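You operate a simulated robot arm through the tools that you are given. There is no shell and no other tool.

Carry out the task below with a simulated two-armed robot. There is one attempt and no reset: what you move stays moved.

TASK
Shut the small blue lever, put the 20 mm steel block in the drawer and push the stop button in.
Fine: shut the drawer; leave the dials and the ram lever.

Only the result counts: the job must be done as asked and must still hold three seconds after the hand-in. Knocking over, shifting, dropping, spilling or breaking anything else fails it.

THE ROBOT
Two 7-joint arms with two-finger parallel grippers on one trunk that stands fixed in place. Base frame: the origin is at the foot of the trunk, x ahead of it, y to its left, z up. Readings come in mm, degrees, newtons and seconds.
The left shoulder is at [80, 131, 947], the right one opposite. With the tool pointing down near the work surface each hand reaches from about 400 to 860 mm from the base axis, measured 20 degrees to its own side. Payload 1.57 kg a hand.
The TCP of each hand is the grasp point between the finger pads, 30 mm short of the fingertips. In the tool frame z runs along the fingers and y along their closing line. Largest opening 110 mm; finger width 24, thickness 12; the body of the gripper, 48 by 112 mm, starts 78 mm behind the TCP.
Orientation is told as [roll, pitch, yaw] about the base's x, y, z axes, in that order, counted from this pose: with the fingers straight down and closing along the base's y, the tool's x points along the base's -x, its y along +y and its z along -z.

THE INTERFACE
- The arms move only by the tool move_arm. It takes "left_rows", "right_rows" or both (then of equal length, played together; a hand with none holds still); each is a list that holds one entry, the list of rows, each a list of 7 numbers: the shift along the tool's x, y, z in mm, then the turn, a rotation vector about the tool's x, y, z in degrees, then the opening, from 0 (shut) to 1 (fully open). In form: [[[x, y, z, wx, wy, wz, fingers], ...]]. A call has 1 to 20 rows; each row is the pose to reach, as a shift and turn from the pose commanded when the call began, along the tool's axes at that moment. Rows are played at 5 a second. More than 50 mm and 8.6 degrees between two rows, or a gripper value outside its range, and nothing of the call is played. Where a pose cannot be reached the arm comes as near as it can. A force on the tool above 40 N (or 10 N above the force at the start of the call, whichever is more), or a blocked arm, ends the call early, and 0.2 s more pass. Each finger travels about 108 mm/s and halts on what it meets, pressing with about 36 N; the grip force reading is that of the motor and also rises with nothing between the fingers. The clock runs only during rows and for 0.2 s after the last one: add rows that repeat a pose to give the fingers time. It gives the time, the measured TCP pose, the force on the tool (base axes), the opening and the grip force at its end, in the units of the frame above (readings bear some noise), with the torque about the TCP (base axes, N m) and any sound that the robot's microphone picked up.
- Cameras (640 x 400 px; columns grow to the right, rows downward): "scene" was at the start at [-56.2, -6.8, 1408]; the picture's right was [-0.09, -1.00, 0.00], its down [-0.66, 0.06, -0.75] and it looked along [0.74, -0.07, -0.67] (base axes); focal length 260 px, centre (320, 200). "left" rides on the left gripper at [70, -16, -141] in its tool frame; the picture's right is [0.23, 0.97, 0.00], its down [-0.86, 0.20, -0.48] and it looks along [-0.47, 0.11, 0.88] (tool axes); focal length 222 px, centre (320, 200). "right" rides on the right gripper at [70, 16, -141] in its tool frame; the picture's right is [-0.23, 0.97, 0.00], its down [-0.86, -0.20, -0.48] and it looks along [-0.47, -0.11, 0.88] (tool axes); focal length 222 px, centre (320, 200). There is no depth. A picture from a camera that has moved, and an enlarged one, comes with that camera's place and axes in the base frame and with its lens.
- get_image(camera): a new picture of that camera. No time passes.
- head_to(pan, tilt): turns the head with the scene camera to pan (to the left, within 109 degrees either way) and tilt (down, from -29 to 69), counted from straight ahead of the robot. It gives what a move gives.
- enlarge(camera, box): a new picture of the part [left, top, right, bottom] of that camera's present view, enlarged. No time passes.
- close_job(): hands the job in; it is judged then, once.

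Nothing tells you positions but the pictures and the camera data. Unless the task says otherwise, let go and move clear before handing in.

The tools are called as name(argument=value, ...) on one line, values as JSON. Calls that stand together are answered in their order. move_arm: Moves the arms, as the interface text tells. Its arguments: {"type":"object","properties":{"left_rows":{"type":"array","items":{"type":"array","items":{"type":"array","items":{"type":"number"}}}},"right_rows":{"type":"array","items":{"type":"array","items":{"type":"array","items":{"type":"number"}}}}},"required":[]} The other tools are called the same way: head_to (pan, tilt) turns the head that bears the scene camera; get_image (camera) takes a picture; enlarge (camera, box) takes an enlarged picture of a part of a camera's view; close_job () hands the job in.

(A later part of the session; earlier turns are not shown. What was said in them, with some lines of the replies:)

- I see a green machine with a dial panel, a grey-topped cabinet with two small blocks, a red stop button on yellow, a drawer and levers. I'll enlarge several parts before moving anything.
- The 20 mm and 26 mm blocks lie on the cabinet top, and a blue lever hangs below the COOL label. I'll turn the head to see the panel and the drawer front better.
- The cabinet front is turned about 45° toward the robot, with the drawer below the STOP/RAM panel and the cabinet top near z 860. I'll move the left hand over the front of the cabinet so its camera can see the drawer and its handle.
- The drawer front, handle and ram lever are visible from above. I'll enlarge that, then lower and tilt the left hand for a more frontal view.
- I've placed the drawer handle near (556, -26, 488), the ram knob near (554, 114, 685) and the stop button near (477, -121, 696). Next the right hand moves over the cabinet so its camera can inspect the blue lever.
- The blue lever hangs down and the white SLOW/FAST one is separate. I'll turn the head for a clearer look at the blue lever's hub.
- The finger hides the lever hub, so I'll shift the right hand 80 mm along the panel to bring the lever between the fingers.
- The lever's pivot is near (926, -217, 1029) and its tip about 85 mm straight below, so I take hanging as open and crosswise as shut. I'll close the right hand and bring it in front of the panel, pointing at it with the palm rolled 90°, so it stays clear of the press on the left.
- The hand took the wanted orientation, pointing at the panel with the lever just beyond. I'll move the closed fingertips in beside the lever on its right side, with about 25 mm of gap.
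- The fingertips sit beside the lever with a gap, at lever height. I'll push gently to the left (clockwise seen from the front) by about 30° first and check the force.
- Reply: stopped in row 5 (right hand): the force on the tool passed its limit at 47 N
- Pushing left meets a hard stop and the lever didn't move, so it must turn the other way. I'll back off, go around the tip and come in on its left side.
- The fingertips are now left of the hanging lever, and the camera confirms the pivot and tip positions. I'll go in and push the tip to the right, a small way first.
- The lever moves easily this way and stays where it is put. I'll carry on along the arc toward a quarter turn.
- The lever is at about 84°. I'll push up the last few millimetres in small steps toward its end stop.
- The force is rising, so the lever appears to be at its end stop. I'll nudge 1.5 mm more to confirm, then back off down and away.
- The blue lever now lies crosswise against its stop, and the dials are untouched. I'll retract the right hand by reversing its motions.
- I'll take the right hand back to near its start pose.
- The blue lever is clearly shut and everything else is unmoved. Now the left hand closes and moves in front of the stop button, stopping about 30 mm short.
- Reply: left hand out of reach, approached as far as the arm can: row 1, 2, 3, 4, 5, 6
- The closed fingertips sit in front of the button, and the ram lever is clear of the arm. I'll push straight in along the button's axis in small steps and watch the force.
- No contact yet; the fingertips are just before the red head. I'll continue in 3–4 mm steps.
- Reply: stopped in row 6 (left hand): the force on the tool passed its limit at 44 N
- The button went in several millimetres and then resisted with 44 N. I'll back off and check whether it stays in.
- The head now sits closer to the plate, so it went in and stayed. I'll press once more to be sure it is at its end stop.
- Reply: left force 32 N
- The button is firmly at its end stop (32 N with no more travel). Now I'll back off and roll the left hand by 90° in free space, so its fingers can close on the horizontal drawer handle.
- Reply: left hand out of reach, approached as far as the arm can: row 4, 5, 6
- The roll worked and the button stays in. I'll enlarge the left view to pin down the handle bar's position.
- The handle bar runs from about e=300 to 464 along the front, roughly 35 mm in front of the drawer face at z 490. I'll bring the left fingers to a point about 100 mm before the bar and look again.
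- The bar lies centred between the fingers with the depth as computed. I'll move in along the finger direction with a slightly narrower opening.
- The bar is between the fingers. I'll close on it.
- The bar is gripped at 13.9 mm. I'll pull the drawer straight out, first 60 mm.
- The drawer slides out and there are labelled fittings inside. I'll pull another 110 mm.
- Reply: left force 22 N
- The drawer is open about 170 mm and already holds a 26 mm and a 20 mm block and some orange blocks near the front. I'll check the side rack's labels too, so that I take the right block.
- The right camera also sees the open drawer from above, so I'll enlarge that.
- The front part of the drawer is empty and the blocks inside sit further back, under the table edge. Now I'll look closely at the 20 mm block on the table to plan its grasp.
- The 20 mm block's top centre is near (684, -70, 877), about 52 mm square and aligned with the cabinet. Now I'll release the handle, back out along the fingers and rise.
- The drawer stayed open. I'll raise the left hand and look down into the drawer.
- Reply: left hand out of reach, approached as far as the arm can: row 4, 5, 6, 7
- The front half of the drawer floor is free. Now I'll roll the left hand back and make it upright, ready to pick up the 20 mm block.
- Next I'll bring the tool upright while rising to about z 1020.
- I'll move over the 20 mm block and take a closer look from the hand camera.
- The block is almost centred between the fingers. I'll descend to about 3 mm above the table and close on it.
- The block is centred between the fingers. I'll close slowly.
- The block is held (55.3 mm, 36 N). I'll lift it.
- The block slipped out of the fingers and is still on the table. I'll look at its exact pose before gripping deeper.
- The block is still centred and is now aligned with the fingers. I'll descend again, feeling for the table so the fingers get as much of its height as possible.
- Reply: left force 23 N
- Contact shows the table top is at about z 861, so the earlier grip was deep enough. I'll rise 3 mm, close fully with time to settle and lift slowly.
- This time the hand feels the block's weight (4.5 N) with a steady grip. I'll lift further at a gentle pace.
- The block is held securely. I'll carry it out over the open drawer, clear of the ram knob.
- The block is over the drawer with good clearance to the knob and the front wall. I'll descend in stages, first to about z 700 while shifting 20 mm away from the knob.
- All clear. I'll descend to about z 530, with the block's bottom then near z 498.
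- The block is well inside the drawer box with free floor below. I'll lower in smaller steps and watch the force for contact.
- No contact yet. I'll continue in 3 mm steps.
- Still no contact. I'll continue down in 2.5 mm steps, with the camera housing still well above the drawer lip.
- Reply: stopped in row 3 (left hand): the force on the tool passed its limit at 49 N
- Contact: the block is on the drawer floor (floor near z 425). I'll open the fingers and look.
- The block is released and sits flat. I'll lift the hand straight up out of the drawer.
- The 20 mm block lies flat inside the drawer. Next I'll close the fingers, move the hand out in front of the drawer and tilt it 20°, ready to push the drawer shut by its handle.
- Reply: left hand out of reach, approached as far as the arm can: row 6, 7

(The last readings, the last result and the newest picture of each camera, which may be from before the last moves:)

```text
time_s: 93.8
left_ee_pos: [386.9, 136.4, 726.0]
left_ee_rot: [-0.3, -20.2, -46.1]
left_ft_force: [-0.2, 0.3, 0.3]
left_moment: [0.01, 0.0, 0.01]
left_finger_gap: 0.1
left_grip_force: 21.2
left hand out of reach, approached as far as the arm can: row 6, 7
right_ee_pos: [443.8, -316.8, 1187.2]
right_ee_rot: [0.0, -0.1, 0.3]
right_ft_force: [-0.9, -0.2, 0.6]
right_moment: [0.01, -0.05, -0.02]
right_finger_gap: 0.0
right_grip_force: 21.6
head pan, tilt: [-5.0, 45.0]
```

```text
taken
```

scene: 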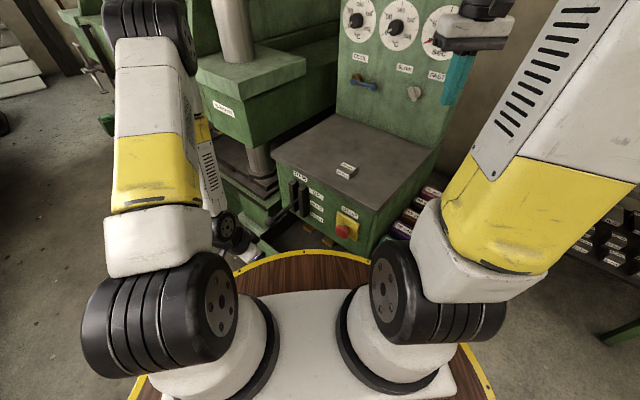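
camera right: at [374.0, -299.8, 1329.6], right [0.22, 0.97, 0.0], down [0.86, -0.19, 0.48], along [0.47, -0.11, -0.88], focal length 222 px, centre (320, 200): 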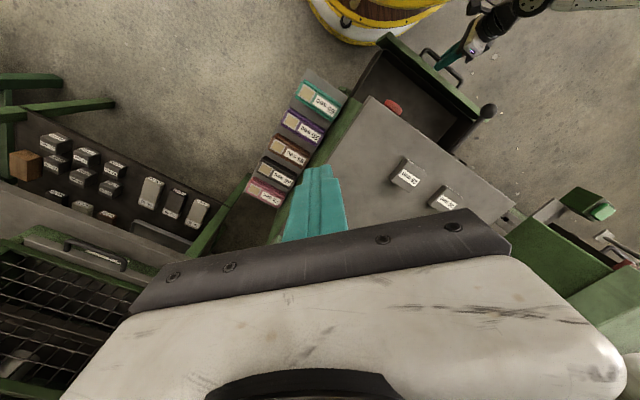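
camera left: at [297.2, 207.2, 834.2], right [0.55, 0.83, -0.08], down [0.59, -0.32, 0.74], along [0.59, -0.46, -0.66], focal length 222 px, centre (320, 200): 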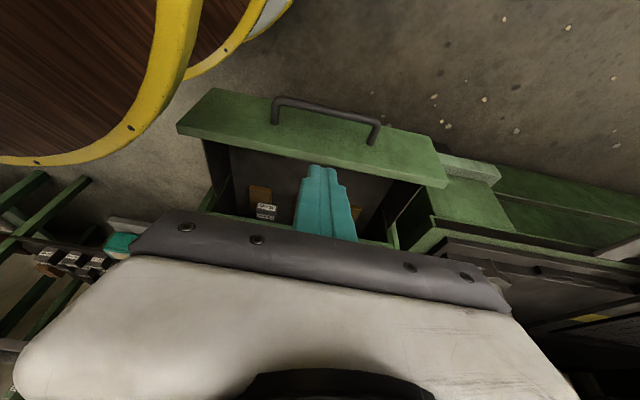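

The hand is in front of the drawer, and the handle bar is at about n=-230. I'll lower the closed fingers in front of the bar.

move_arm(left_rows=[[[14, 0, 35, 0, 0, 0, 0], [28, 0, 70, 0, 0, 0, 0], [42, 0, 105, 0, 0, 0, 0], [56, 0, 140, 0, 0, 0, 0], [70, 0, 175, 0, 0, 0, 0], [81.6, 0, 207, 0, 0, 0, 0], [81.6, 0, 207, 0, 0, 0, 0]]])

get_image(camera="left")

get_image(camera="scene")

enlarge(camera="right", box=[330, 0, 580, 150])

```text
time_s: 95.4
left_ee_pos: [382.8, 140.0, 502.5]
left_ee_rot: [-0.2, -20.2, -46.1]
left_ft_force: [-0.1, -0.4, -0.1]
left_moment: [0.04, 0.02, -0.01]
left_finger_gap: 0.2
left_grip_force: 21.4
right_ee_pos: [443.5, -316.4, 1187.9]
right_ee_rot: [0.0, -0.1, 0.3]
right_ft_force: [-0.6, -0.9, -1.2]
right_moment: [-0.01, 0.01, 0.01]
right_finger_gap: 0.2
right_grip_force: 21.2
head pan, tilt: [-5.0, 45.0]
```

```text
taken
camera left: at [292.6, 211.6, 610.6], right [0.55, 0.83, -0.08], down [0.59, -0.32, 0.74], along [0.59, -0.46, -0.66], focal length 222 px, centre (320, 200)
```

left: 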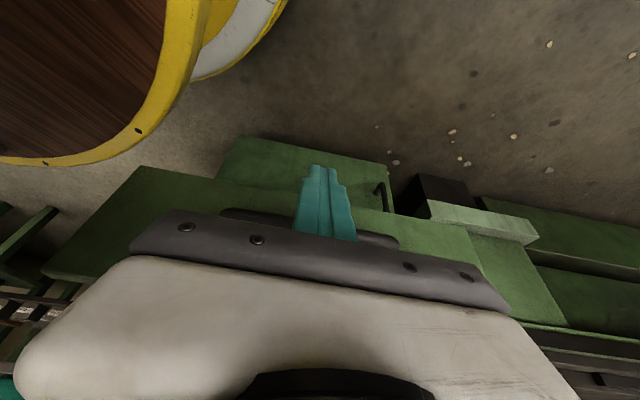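

```text
taken
```

scene: 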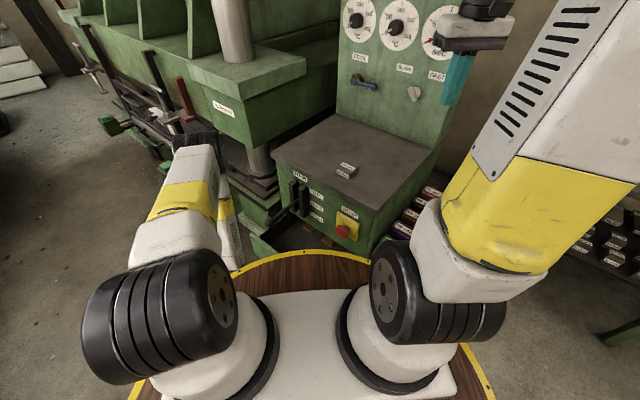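

```text
2.56 times, centred on (455, 75) of right
camera zoom: at [374.2, -299.7, 1329.6], right [0.22, 0.97, 0.0], down [0.86, -0.19, 0.48], along [0.47, -0.11, -0.88], focal length 569 px, centre (-26, 520)
```

zoom: 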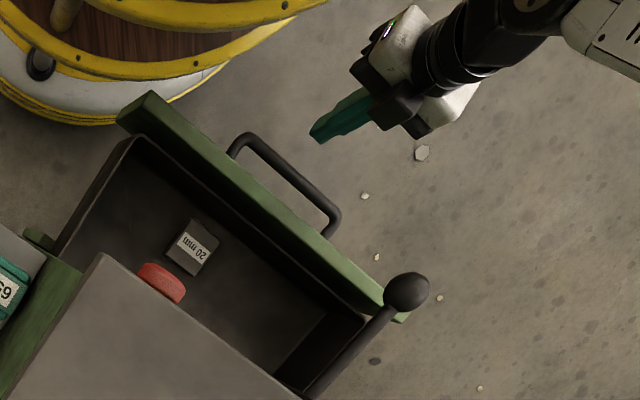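

The fingers are lined up in front of the handle. I'll push forward in small steps.

move_arm(left_rows=[[[-14, 0, 5.2, 0, 0, 0, 0], [-28, 0, 10.3, 0, 0, 0, 0], [-37.5, 0, 13.8, 0, 0, 0, 0], [-45, 0, 16.5, 0, 0, 0, 0], [-52.5, 0, 19.3, 0, 0, 0, 0], [-60, 0, 22, 0, 0, 0, 0], [-67.5, 0, 24.8, 0, 0, 0, 0], [-75, 0, 27.6, 0, 0, 0, 0]]])

get_image(camera="left")

enlarge(camera="right", box=[330, 0, 580, 150])

```text
time_s: 97.2
left_ee_pos: [438.1, 81.4, 503.6]
left_ee_rot: [-0.1, -20.3, -46.2]
left_ft_force: [0.3, 0.0, 0.1]
left_moment: [-0.02, -0.01, 0.02]
left_finger_gap: 0.2
left_grip_force: 21.3
right_ee_pos: [445.1, -317.0, 1187.7]
right_ee_rot: [0.0, -0.1, 0.3]
right_ft_force: [0.4, 1.1, -0.4]
right_moment: [0.02, 0.03, -0.01]
right_finger_gap: 0.0
right_grip_force: 21.4
head pan, tilt: [-5.0, 45.0]
```

```text
taken
camera left: at [349.0, 153.2, 611.4], right [0.55, 0.83, -0.08], down [0.59, -0.32, 0.74], along [0.59, -0.46, -0.66], focal length 222 px, centre (320, 200)
```

left: 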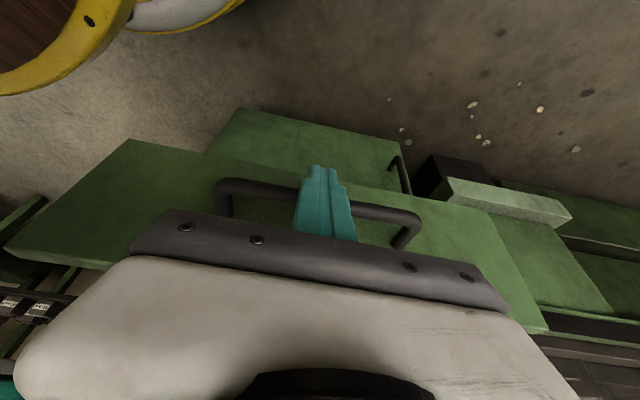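

```text
2.56 times, centred on (455, 75) of right
camera zoom: at [374.2, -299.7, 1329.6], right [0.22, 0.97, 0.0], down [0.86, -0.19, 0.48], along [0.47, -0.11, -0.88], focal length 569 px, centre (-26, 520)
```

zoom: 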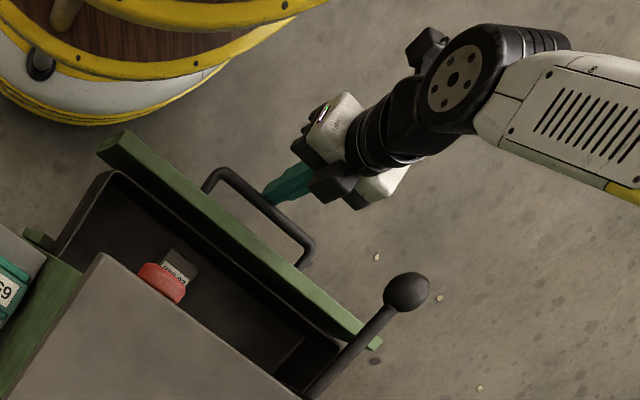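

The drawer is sliding in easily. To keep the wrist well clear of the ram knob, I'll back off slightly, shift 34 mm toward the other end of the handle and resume pushing.

move_arm(left_rows=[[[11, 0, -4, 0, 0, 0, 0], [11, -17, -4, 0, 0, 0, 0], [11, -34, -4, 0, 0, 0, 0], [0, -34, 0, 0, 0, 0, 0], [-7.5, -34, 2.8, 0, 0, 0, 0], [-15, -34, 5.5, 0, 0, 0, 0], [-22.5, -34, 8.3, 0, 0, 0, 0], [-30, -34, 11, 0, 0, 0, 0], [-37.5, -34, 13.8, 0, 0, 0, 0], [-45, -34, 16.5, 0, 0, 0, 0], [-52.5, -34, 19.3, 0, 0, 0, 0], [-60, -34, 22, 0, 0, 0, 0], [-67.5, -34, 24.8, 0, 0, 0, 0]]])

get_image(camera="left")

enlarge(camera="right", box=[330, 0, 580, 150])

get_image(camera="scene")

```text
time_s: 100.0
left_ee_pos: [464.5, 6.6, 505.0]
left_ee_rot: [-0.1, -20.3, -46.2]
left_ft_force: [0.1, -0.8, 0.4]
left_moment: [0.0, 0.04, 0.0]
left_finger_gap: 0.0
left_grip_force: 21.5
right_ee_pos: [444.9, -317.1, 1189.2]
right_ee_rot: [0.0, -0.1, 0.3]
right_ft_force: [0.1, 0.6, 0.4]
right_moment: [0.03, 0.0, 0.04]
right_finger_gap: 0.0
right_grip_force: 21.9
head pan, tilt: [-5.0, 45.0]
```

```text
taken
camera left: at [374.7, 77.5, 611.3], right [0.56, 0.83, -0.08], down [0.58, -0.32, 0.75], along [0.59, -0.46, -0.66], focal length 222 px, centre (320, 200)
```

left: 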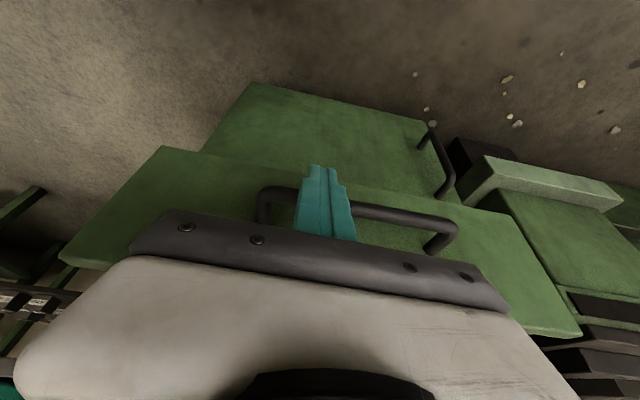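

```text
2.56 times, centred on (455, 75) of right
camera zoom: at [374.2, -299.7, 1329.6], right [0.22, 0.97, 0.0], down [0.86, -0.19, 0.48], along [0.47, -0.11, -0.88], focal length 569 px, centre (-26, 520)
```

zoom: 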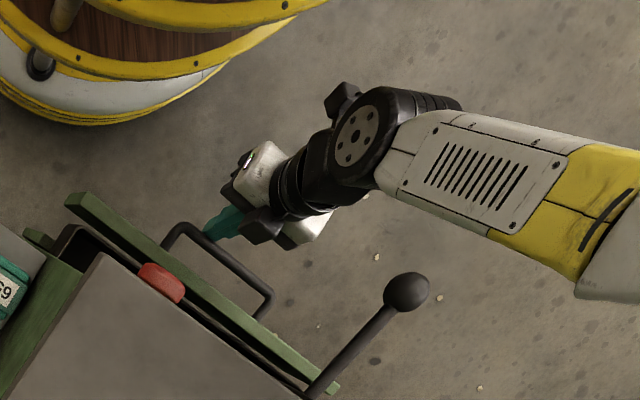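

```text
taken
```

scene: 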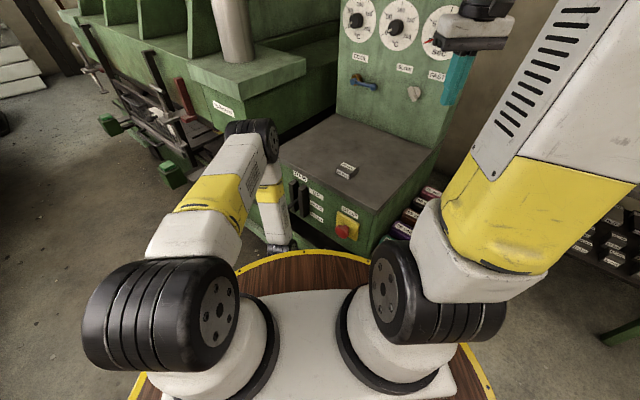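

Good clearance to the knob. About 65 mm remain; I'll push on and slow down near the end.

move_arm(left_rows=[[[-7.5, 0, 2.8, 0, 0, 0, 0], [-15, 0, 5.5, 0, 0, 0, 0], [-22.5, 0, 8.3, 0, 0, 0, 0], [-30, 0, 11, 0, 0, 0, 0], [-37.5, 0, 13.8, 0, 0, 0, 0], [-45, 0, 16.5, 0, 0, 0, 0], [-50, 0, 18.4, 0, 0, 0, 0], [-54, 0, 19.9, 0, 0, 0, 0], [-57, 0, 21, 0, 0, 0, 0]]])

get_image(camera="left")

enlarge(camera="right", box=[330, 0, 580, 150])

get_image(camera="scene")

```text
time_s: 102.0
left_ee_pos: [505.1, -39.1, 503.3]
left_ee_rot: [-0.2, -20.3, -46.1]
left_ft_force: [-1.9, 0.8, -1.5]
left_moment: [0.04, 0.05, 0.02]
left_finger_gap: 0.0
left_grip_force: 21.5
right_ee_pos: [444.3, -317.7, 1187.8]
right_ee_rot: [-0.1, -0.2, 0.3]
right_ft_force: [0.5, -0.4, 0.0]
right_moment: [0.01, 0.02, 0.03]
right_finger_gap: 0.0
right_grip_force: 21.6
head pan, tilt: [-5.0, 45.0]
```

```text
taken
camera left: at [416.2, 33.9, 610.8], right [0.55, 0.83, -0.08], down [0.59, -0.32, 0.74], along [0.59, -0.46, -0.66], focal length 222 px, centre (320, 200)
```

left: 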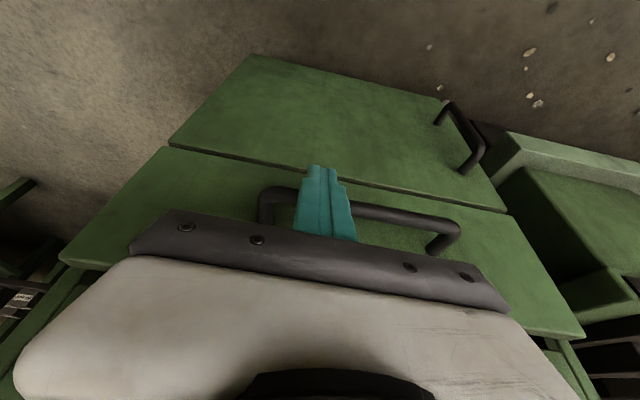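

```text
2.56 times, centred on (455, 75) of right
camera zoom: at [374.2, -299.7, 1329.6], right [0.22, 0.97, 0.0], down [0.86, -0.19, 0.48], along [0.47, -0.11, -0.88], focal length 569 px, centre (-26, 520)
```

zoom: 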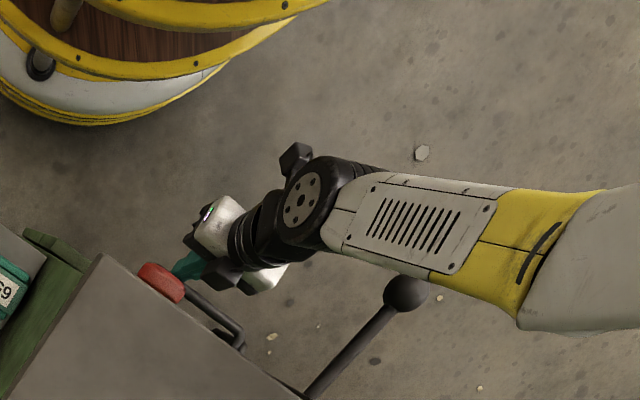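

```text
taken
```

scene: 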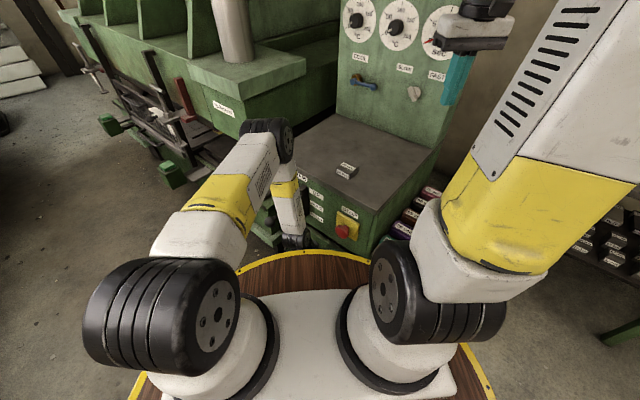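

The drawer is almost flush with the door below it. I'll press on in 2 mm steps until it meets its stop.

move_arm(left_rows=[[[-2, 0, 0.7, 0, 0, 0, 0], [-4, 0, 1.5, 0, 0, 0, 0], [-6, 0, 2.2, 0, 0, 0, 0], [-8, 0, 2.9, 0, 0, 0, 0]]])

enlarge(camera="left", box=[40, 40, 320, 280])

```text
time_s: 103.0
left_ee_pos: [506.5, -38.8, 500.8]
left_ee_rot: [-0.2, -19.5, -45.9]
left_ft_force: [-24.6, 29.5, -4.0]
left_moment: [0.62, 0.15, 0.22]
left_finger_gap: 0.2
left_grip_force: 21.4
right_ee_pos: [445.4, -316.3, 1188.1]
right_ee_rot: [-0.1, -0.1, 0.4]
right_ft_force: [0.2, 0.7, -0.3]
right_moment: [0.02, -0.01, -0.03]
right_finger_gap: 0.0
right_grip_force: 21.5
head pan, tilt: [-5.0, 45.0]
```

```text
1.67 times, centred on (180, 160) of left
camera zoom: at [417.9, 31.6, 610.7], right [0.55, 0.83, -0.08], down [0.6, -0.32, 0.73], along [0.58, -0.45, -0.67], focal length 370 px, centre (553, 267)
```

zoom: 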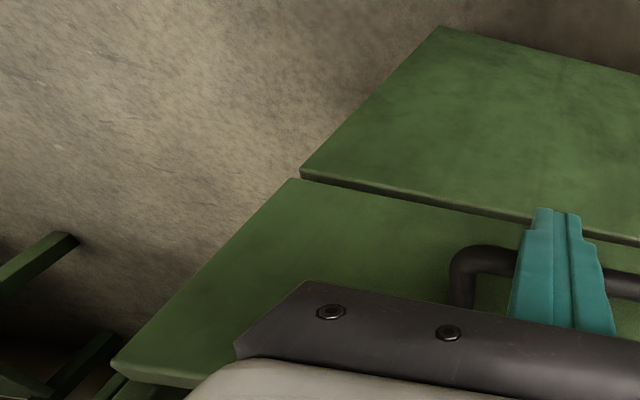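

The drawer is at its stop (38 N) and flush. I'll back off straight out, then raise the hand clear.

move_arm(left_rows=[[[9, 0, -3, 0, 0, 0, 0], [28, 0, -10, 0, 0, 0, 0], [56, 0, -20, 0, 0, 0, 0], [90, 0, -33, 0, 0, 0, 0], [120, 0, -44, 0, 0, 0, 0], [120, 0, -44, 0, 0, 0, 0]]])

get_image(camera="left")

enlarge(camera="left", box=[150, 20, 450, 220])

enlarge(camera="right", box=[330, 0, 580, 150])

```text
time_s: 104.4
left_ee_pos: [422.0, 49.5, 503.0]
left_ee_rot: [-0.1, -20.2, -46.3]
left_ft_force: [0.6, 0.3, 0.5]
left_moment: [-0.03, 0.01, 0.04]
left_finger_gap: 0.0
left_grip_force: 21.1
right_ee_pos: [444.8, -317.3, 1187.9]
right_ee_rot: [0.0, -0.1, 0.3]
right_ft_force: [0.0, 0.1, -0.3]
right_moment: [-0.01, -0.02, 0.0]
right_finger_gap: 0.0
right_grip_force: 21.2
head pan, tilt: [-5.0, 45.0]
```

```text
taken
camera left: at [332.9, 120.7, 611.1], right [0.55, 0.83, -0.08], down [0.59, -0.32, 0.74], along [0.59, -0.46, -0.66], focal length 222 px, centre (320, 200)
```

left: 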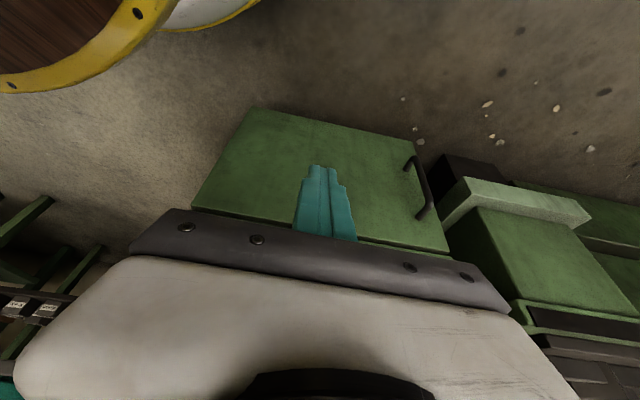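

```text
2.00 times, centred on (300, 120) of left
camera zoom: at [332.9, 120.7, 611.1], right [0.55, 0.83, -0.08], down [0.59, -0.32, 0.74], along [0.59, -0.46, -0.66], focal length 444 px, centre (360, 360)
```

zoom: 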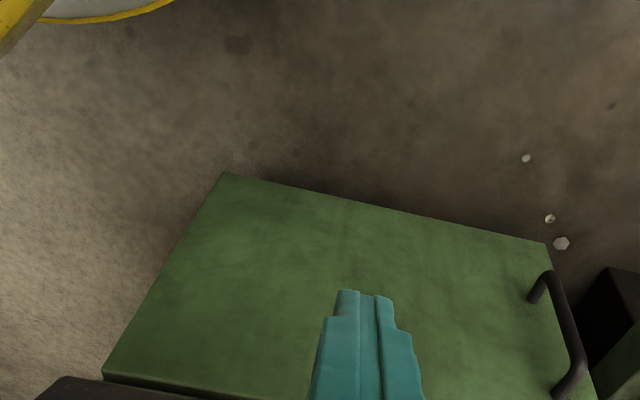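

```text
2.56 times, centred on (455, 75) of right
camera zoom: at [374.2, -299.7, 1329.6], right [0.22, 0.97, 0.0], down [0.86, -0.19, 0.48], along [0.47, -0.11, -0.88], focal length 569 px, centre (-26, 520)
```

zoom: 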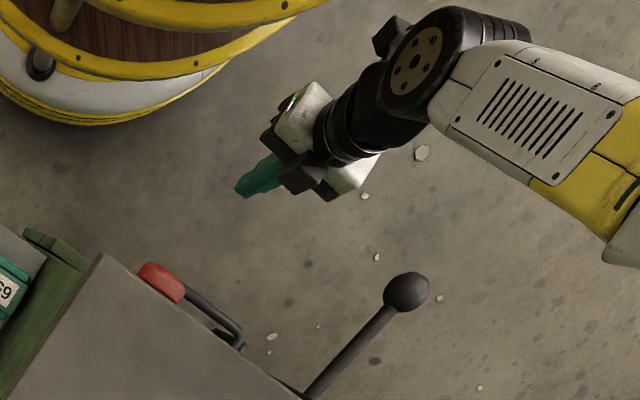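

Now I'll raise the left hand clear of the cabinet and check everything.

move_arm(left_rows=[[[-14, 0, -38, 0, 0, 0, 0], [-28, 0, -76, 0, 0, 0, 0], [-42, 0, -114, 0, 0, 0, 0], [-56, 0, -152, 0, 0, 0, 0], [-70, 0, -190, 0, 0, 0, 0], [-84, 0, -228, 0, 0, 0, 0], [-98, 0, -266, 0, 0, 0, 0], [-110, 30, -304, 0, 0, 0, 0], [-122, 65, -338, 0, 0, 0, 0], [-122, 65, -338, 0, 0, 0, 0]]])

get_image(camera="left")

get_image(camera="scene")

enlarge(camera="scene", box=[230, 100, 430, 270])

enlarge(camera="scene", box=[290, 180, 400, 270])

enlarge(camera="scene", box=[320, 40, 440, 120])

enlarge(camera="left", box=[180, 60, 440, 240])

```text
refused: row 9 steps farther than a row can; nothing moved
```

```text
taken
camera left: at [332.9, 120.7, 611.1], right [0.55, 0.83, -0.08], down [0.59, -0.32, 0.74], along [0.59, -0.46, -0.66], focal length 222 px, centre (320, 200)
```

left: 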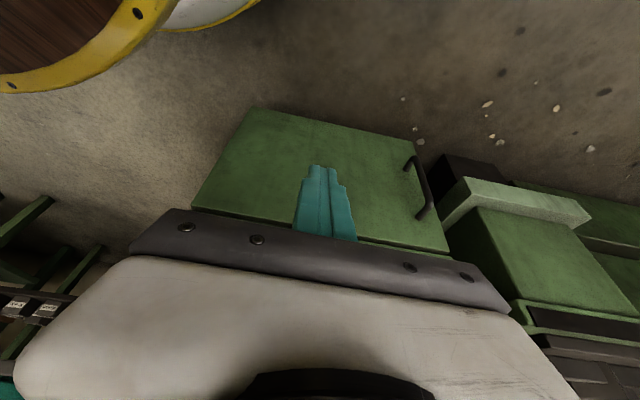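

```text
taken
```

scene: 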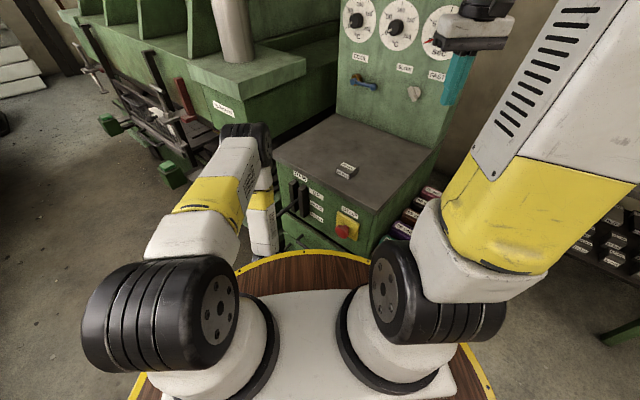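

```text
2.35 times, centred on (330, 185) of scene
camera zoom: at [-58.5, -6.1, 1403.4], right [-0.09, -1.0, 0.0], down [-0.7, 0.06, -0.71], along [0.7, -0.06, -0.71], focal length 612 px, centre (296, 235)
```

zoom: 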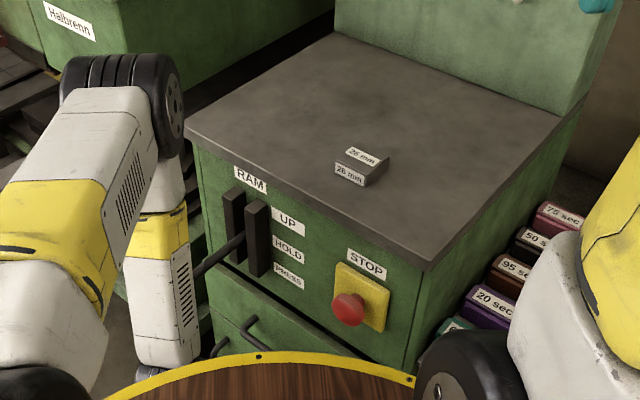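

```text
4.44 times, centred on (345, 225) of scene
camera zoom: at [-58.5, -6.1, 1403.4], right [-0.09, -1.0, 0.0], down [-0.7, 0.06, -0.71], along [0.7, -0.06, -0.71], focal length 1157 px, centre (209, 89)
```

zoom: 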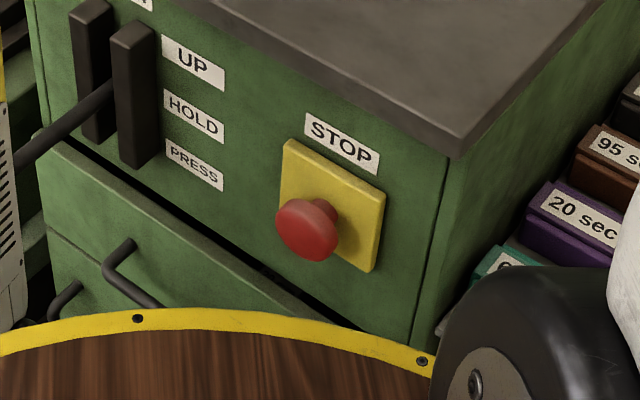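

```text
5.00 times, centred on (380, 80) of scene
camera zoom: at [-58.5, -6.1, 1403.4], right [-0.09, -1.0, 0.0], down [-0.7, 0.06, -0.71], along [0.7, -0.06, -0.71], focal length 1302 px, centre (20, 800)
```

zoom: 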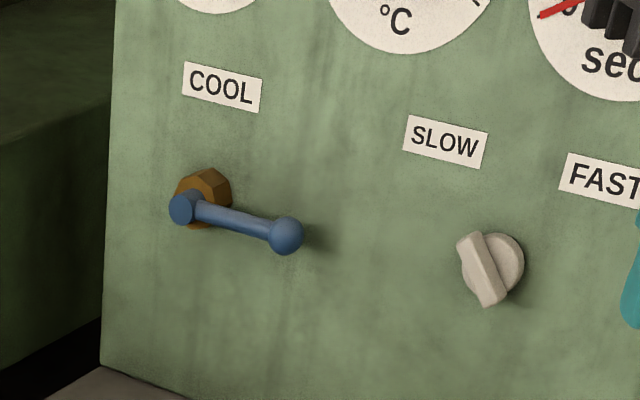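

```text
2.22 times, centred on (310, 150) of left
camera zoom: at [332.9, 120.7, 611.1], right [0.55, 0.83, -0.08], down [0.59, -0.32, 0.74], along [0.59, -0.46, -0.66], focal length 494 px, centre (342, 311)
```

zoom: 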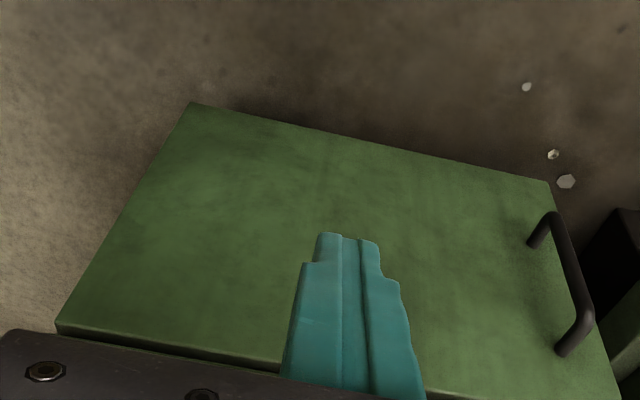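

The blue lever is crosswise, the stop button is in, the ram lever is still at HOLD and the drawer front is closed. I'll raise the left hand in allowed steps.

move_arm(left_rows=[[[-14, 0, -38, 0, 0, 0, 0], [-28, 0, -76, 0, 0, 0, 0], [-42, 0, -114, 0, 0, 0, 0], [-56, 0, -152, 0, 0, 0, 0], [-70, 0, -190, 0, 0, 0, 0], [-84, 0, -228, 0, 0, 0, 0], [-98, 0, -266, 0, 0, 0, 0], [-110, 10, -300, 0, 0, 0, 0], [-122, 25, -334, 0, 0, 0, 0], [-122, 25, -334, 0, 0, 0, 0]]])

get_image(camera="left")

enlarge(camera="left", box=[150, 40, 450, 240])

get_image(camera="scene")

enlarge(camera="scene", box=[230, 100, 430, 270])

```text
time_s: 106.6
left_ee_pos: [440.3, 67.5, 857.0]
left_ee_rot: [-0.1, -20.2, -46.1]
left_ft_force: [-0.2, -0.8, -0.2]
left_moment: [0.02, -0.02, 0.02]
left_finger_gap: 0.1
left_grip_force: 21.4
right_ee_pos: [443.9, -317.4, 1187.5]
right_ee_rot: [-0.1, 0.0, 0.3]
right_ft_force: [0.3, -0.3, -0.6]
right_moment: [0.01, -0.04, 0.01]
right_finger_gap: 0.0
right_grip_force: 21.4
head pan, tilt: [-5.0, 45.0]
```

```text
taken
camera left: at [351.1, 138.4, 965.7], right [0.55, 0.83, -0.08], down [0.59, -0.32, 0.74], along [0.59, -0.46, -0.66], focal length 222 px, centre (320, 200)
```

left: 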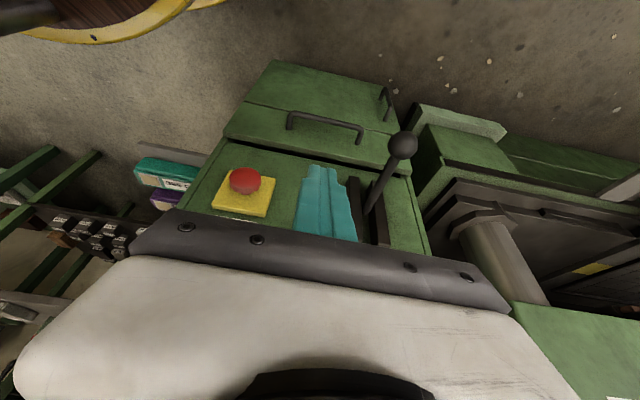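

```text
2.00 times, centred on (300, 140) of left
camera zoom: at [351.1, 138.4, 965.7], right [0.55, 0.83, -0.08], down [0.59, -0.32, 0.74], along [0.59, -0.46, -0.66], focal length 444 px, centre (360, 320)
```

zoom: 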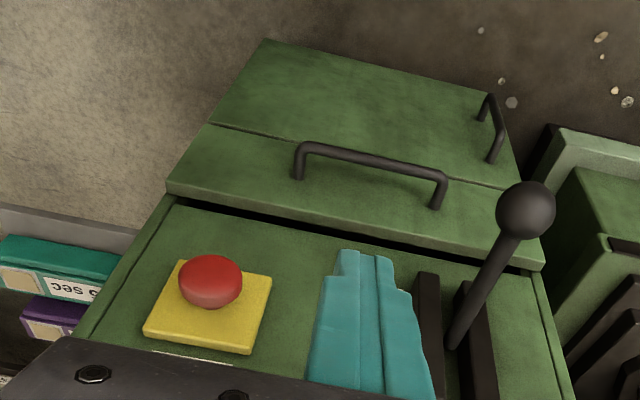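

```text
taken
```

scene: 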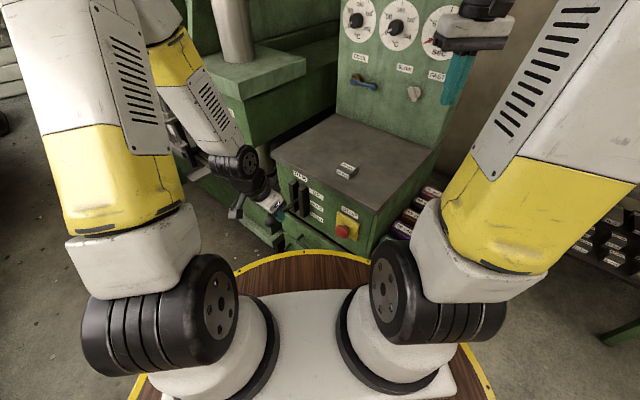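

```text
2.35 times, centred on (330, 185) of scene
camera zoom: at [-58.6, -6.0, 1403.4], right [-0.09, -1.0, 0.0], down [-0.7, 0.06, -0.71], along [0.7, -0.06, -0.71], focal length 612 px, centre (296, 235)
```

zoom: 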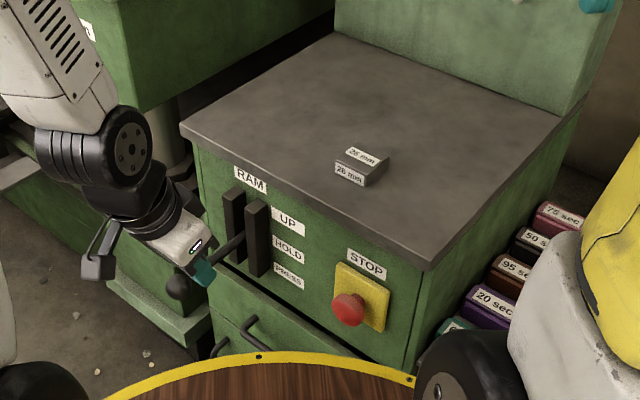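

Everything checks out. The blue lever is shut, the 20 mm block is in the closed drawer and the stop button is in. The ram lever and dials are unchanged, the 26 mm block is in place, and both hands are clear. I'm handing the job in.

close_job()

```text
The job is handed in.
```

The job is handed in; the hand-in did not say whether it was accepted. I checked these in the last pictures:

- **Blue lever:** turned a quarter turn from hanging down to crosswise, up against its stop. I first pushed it the other way. It met a hard stop there and did not move, so I turned it the opposite way. The panel has no open/shut marking, so "crosswise means shut" is my reading.
- **20 mm block:** the block from the cabinet top now lies flat in the front part of the drawer. My first grip slipped as I lifted, and the block stayed on the table; the second grip held. The drawer already held other blocks, including another marked 20 mm and one marked 26 mm. My hand did not touch them.
- **Drawer:** pushed in until it met its stop, flush with the door below.
- **Stop button:** pressed to its end stop, and it stayed in after I let go.
- **Left alone:** the dials were not touched, the ram lever is still at HOLD, and the 26 mm block on the cabinet top was not moved.

Both hands are empty and clear of the cabinet.
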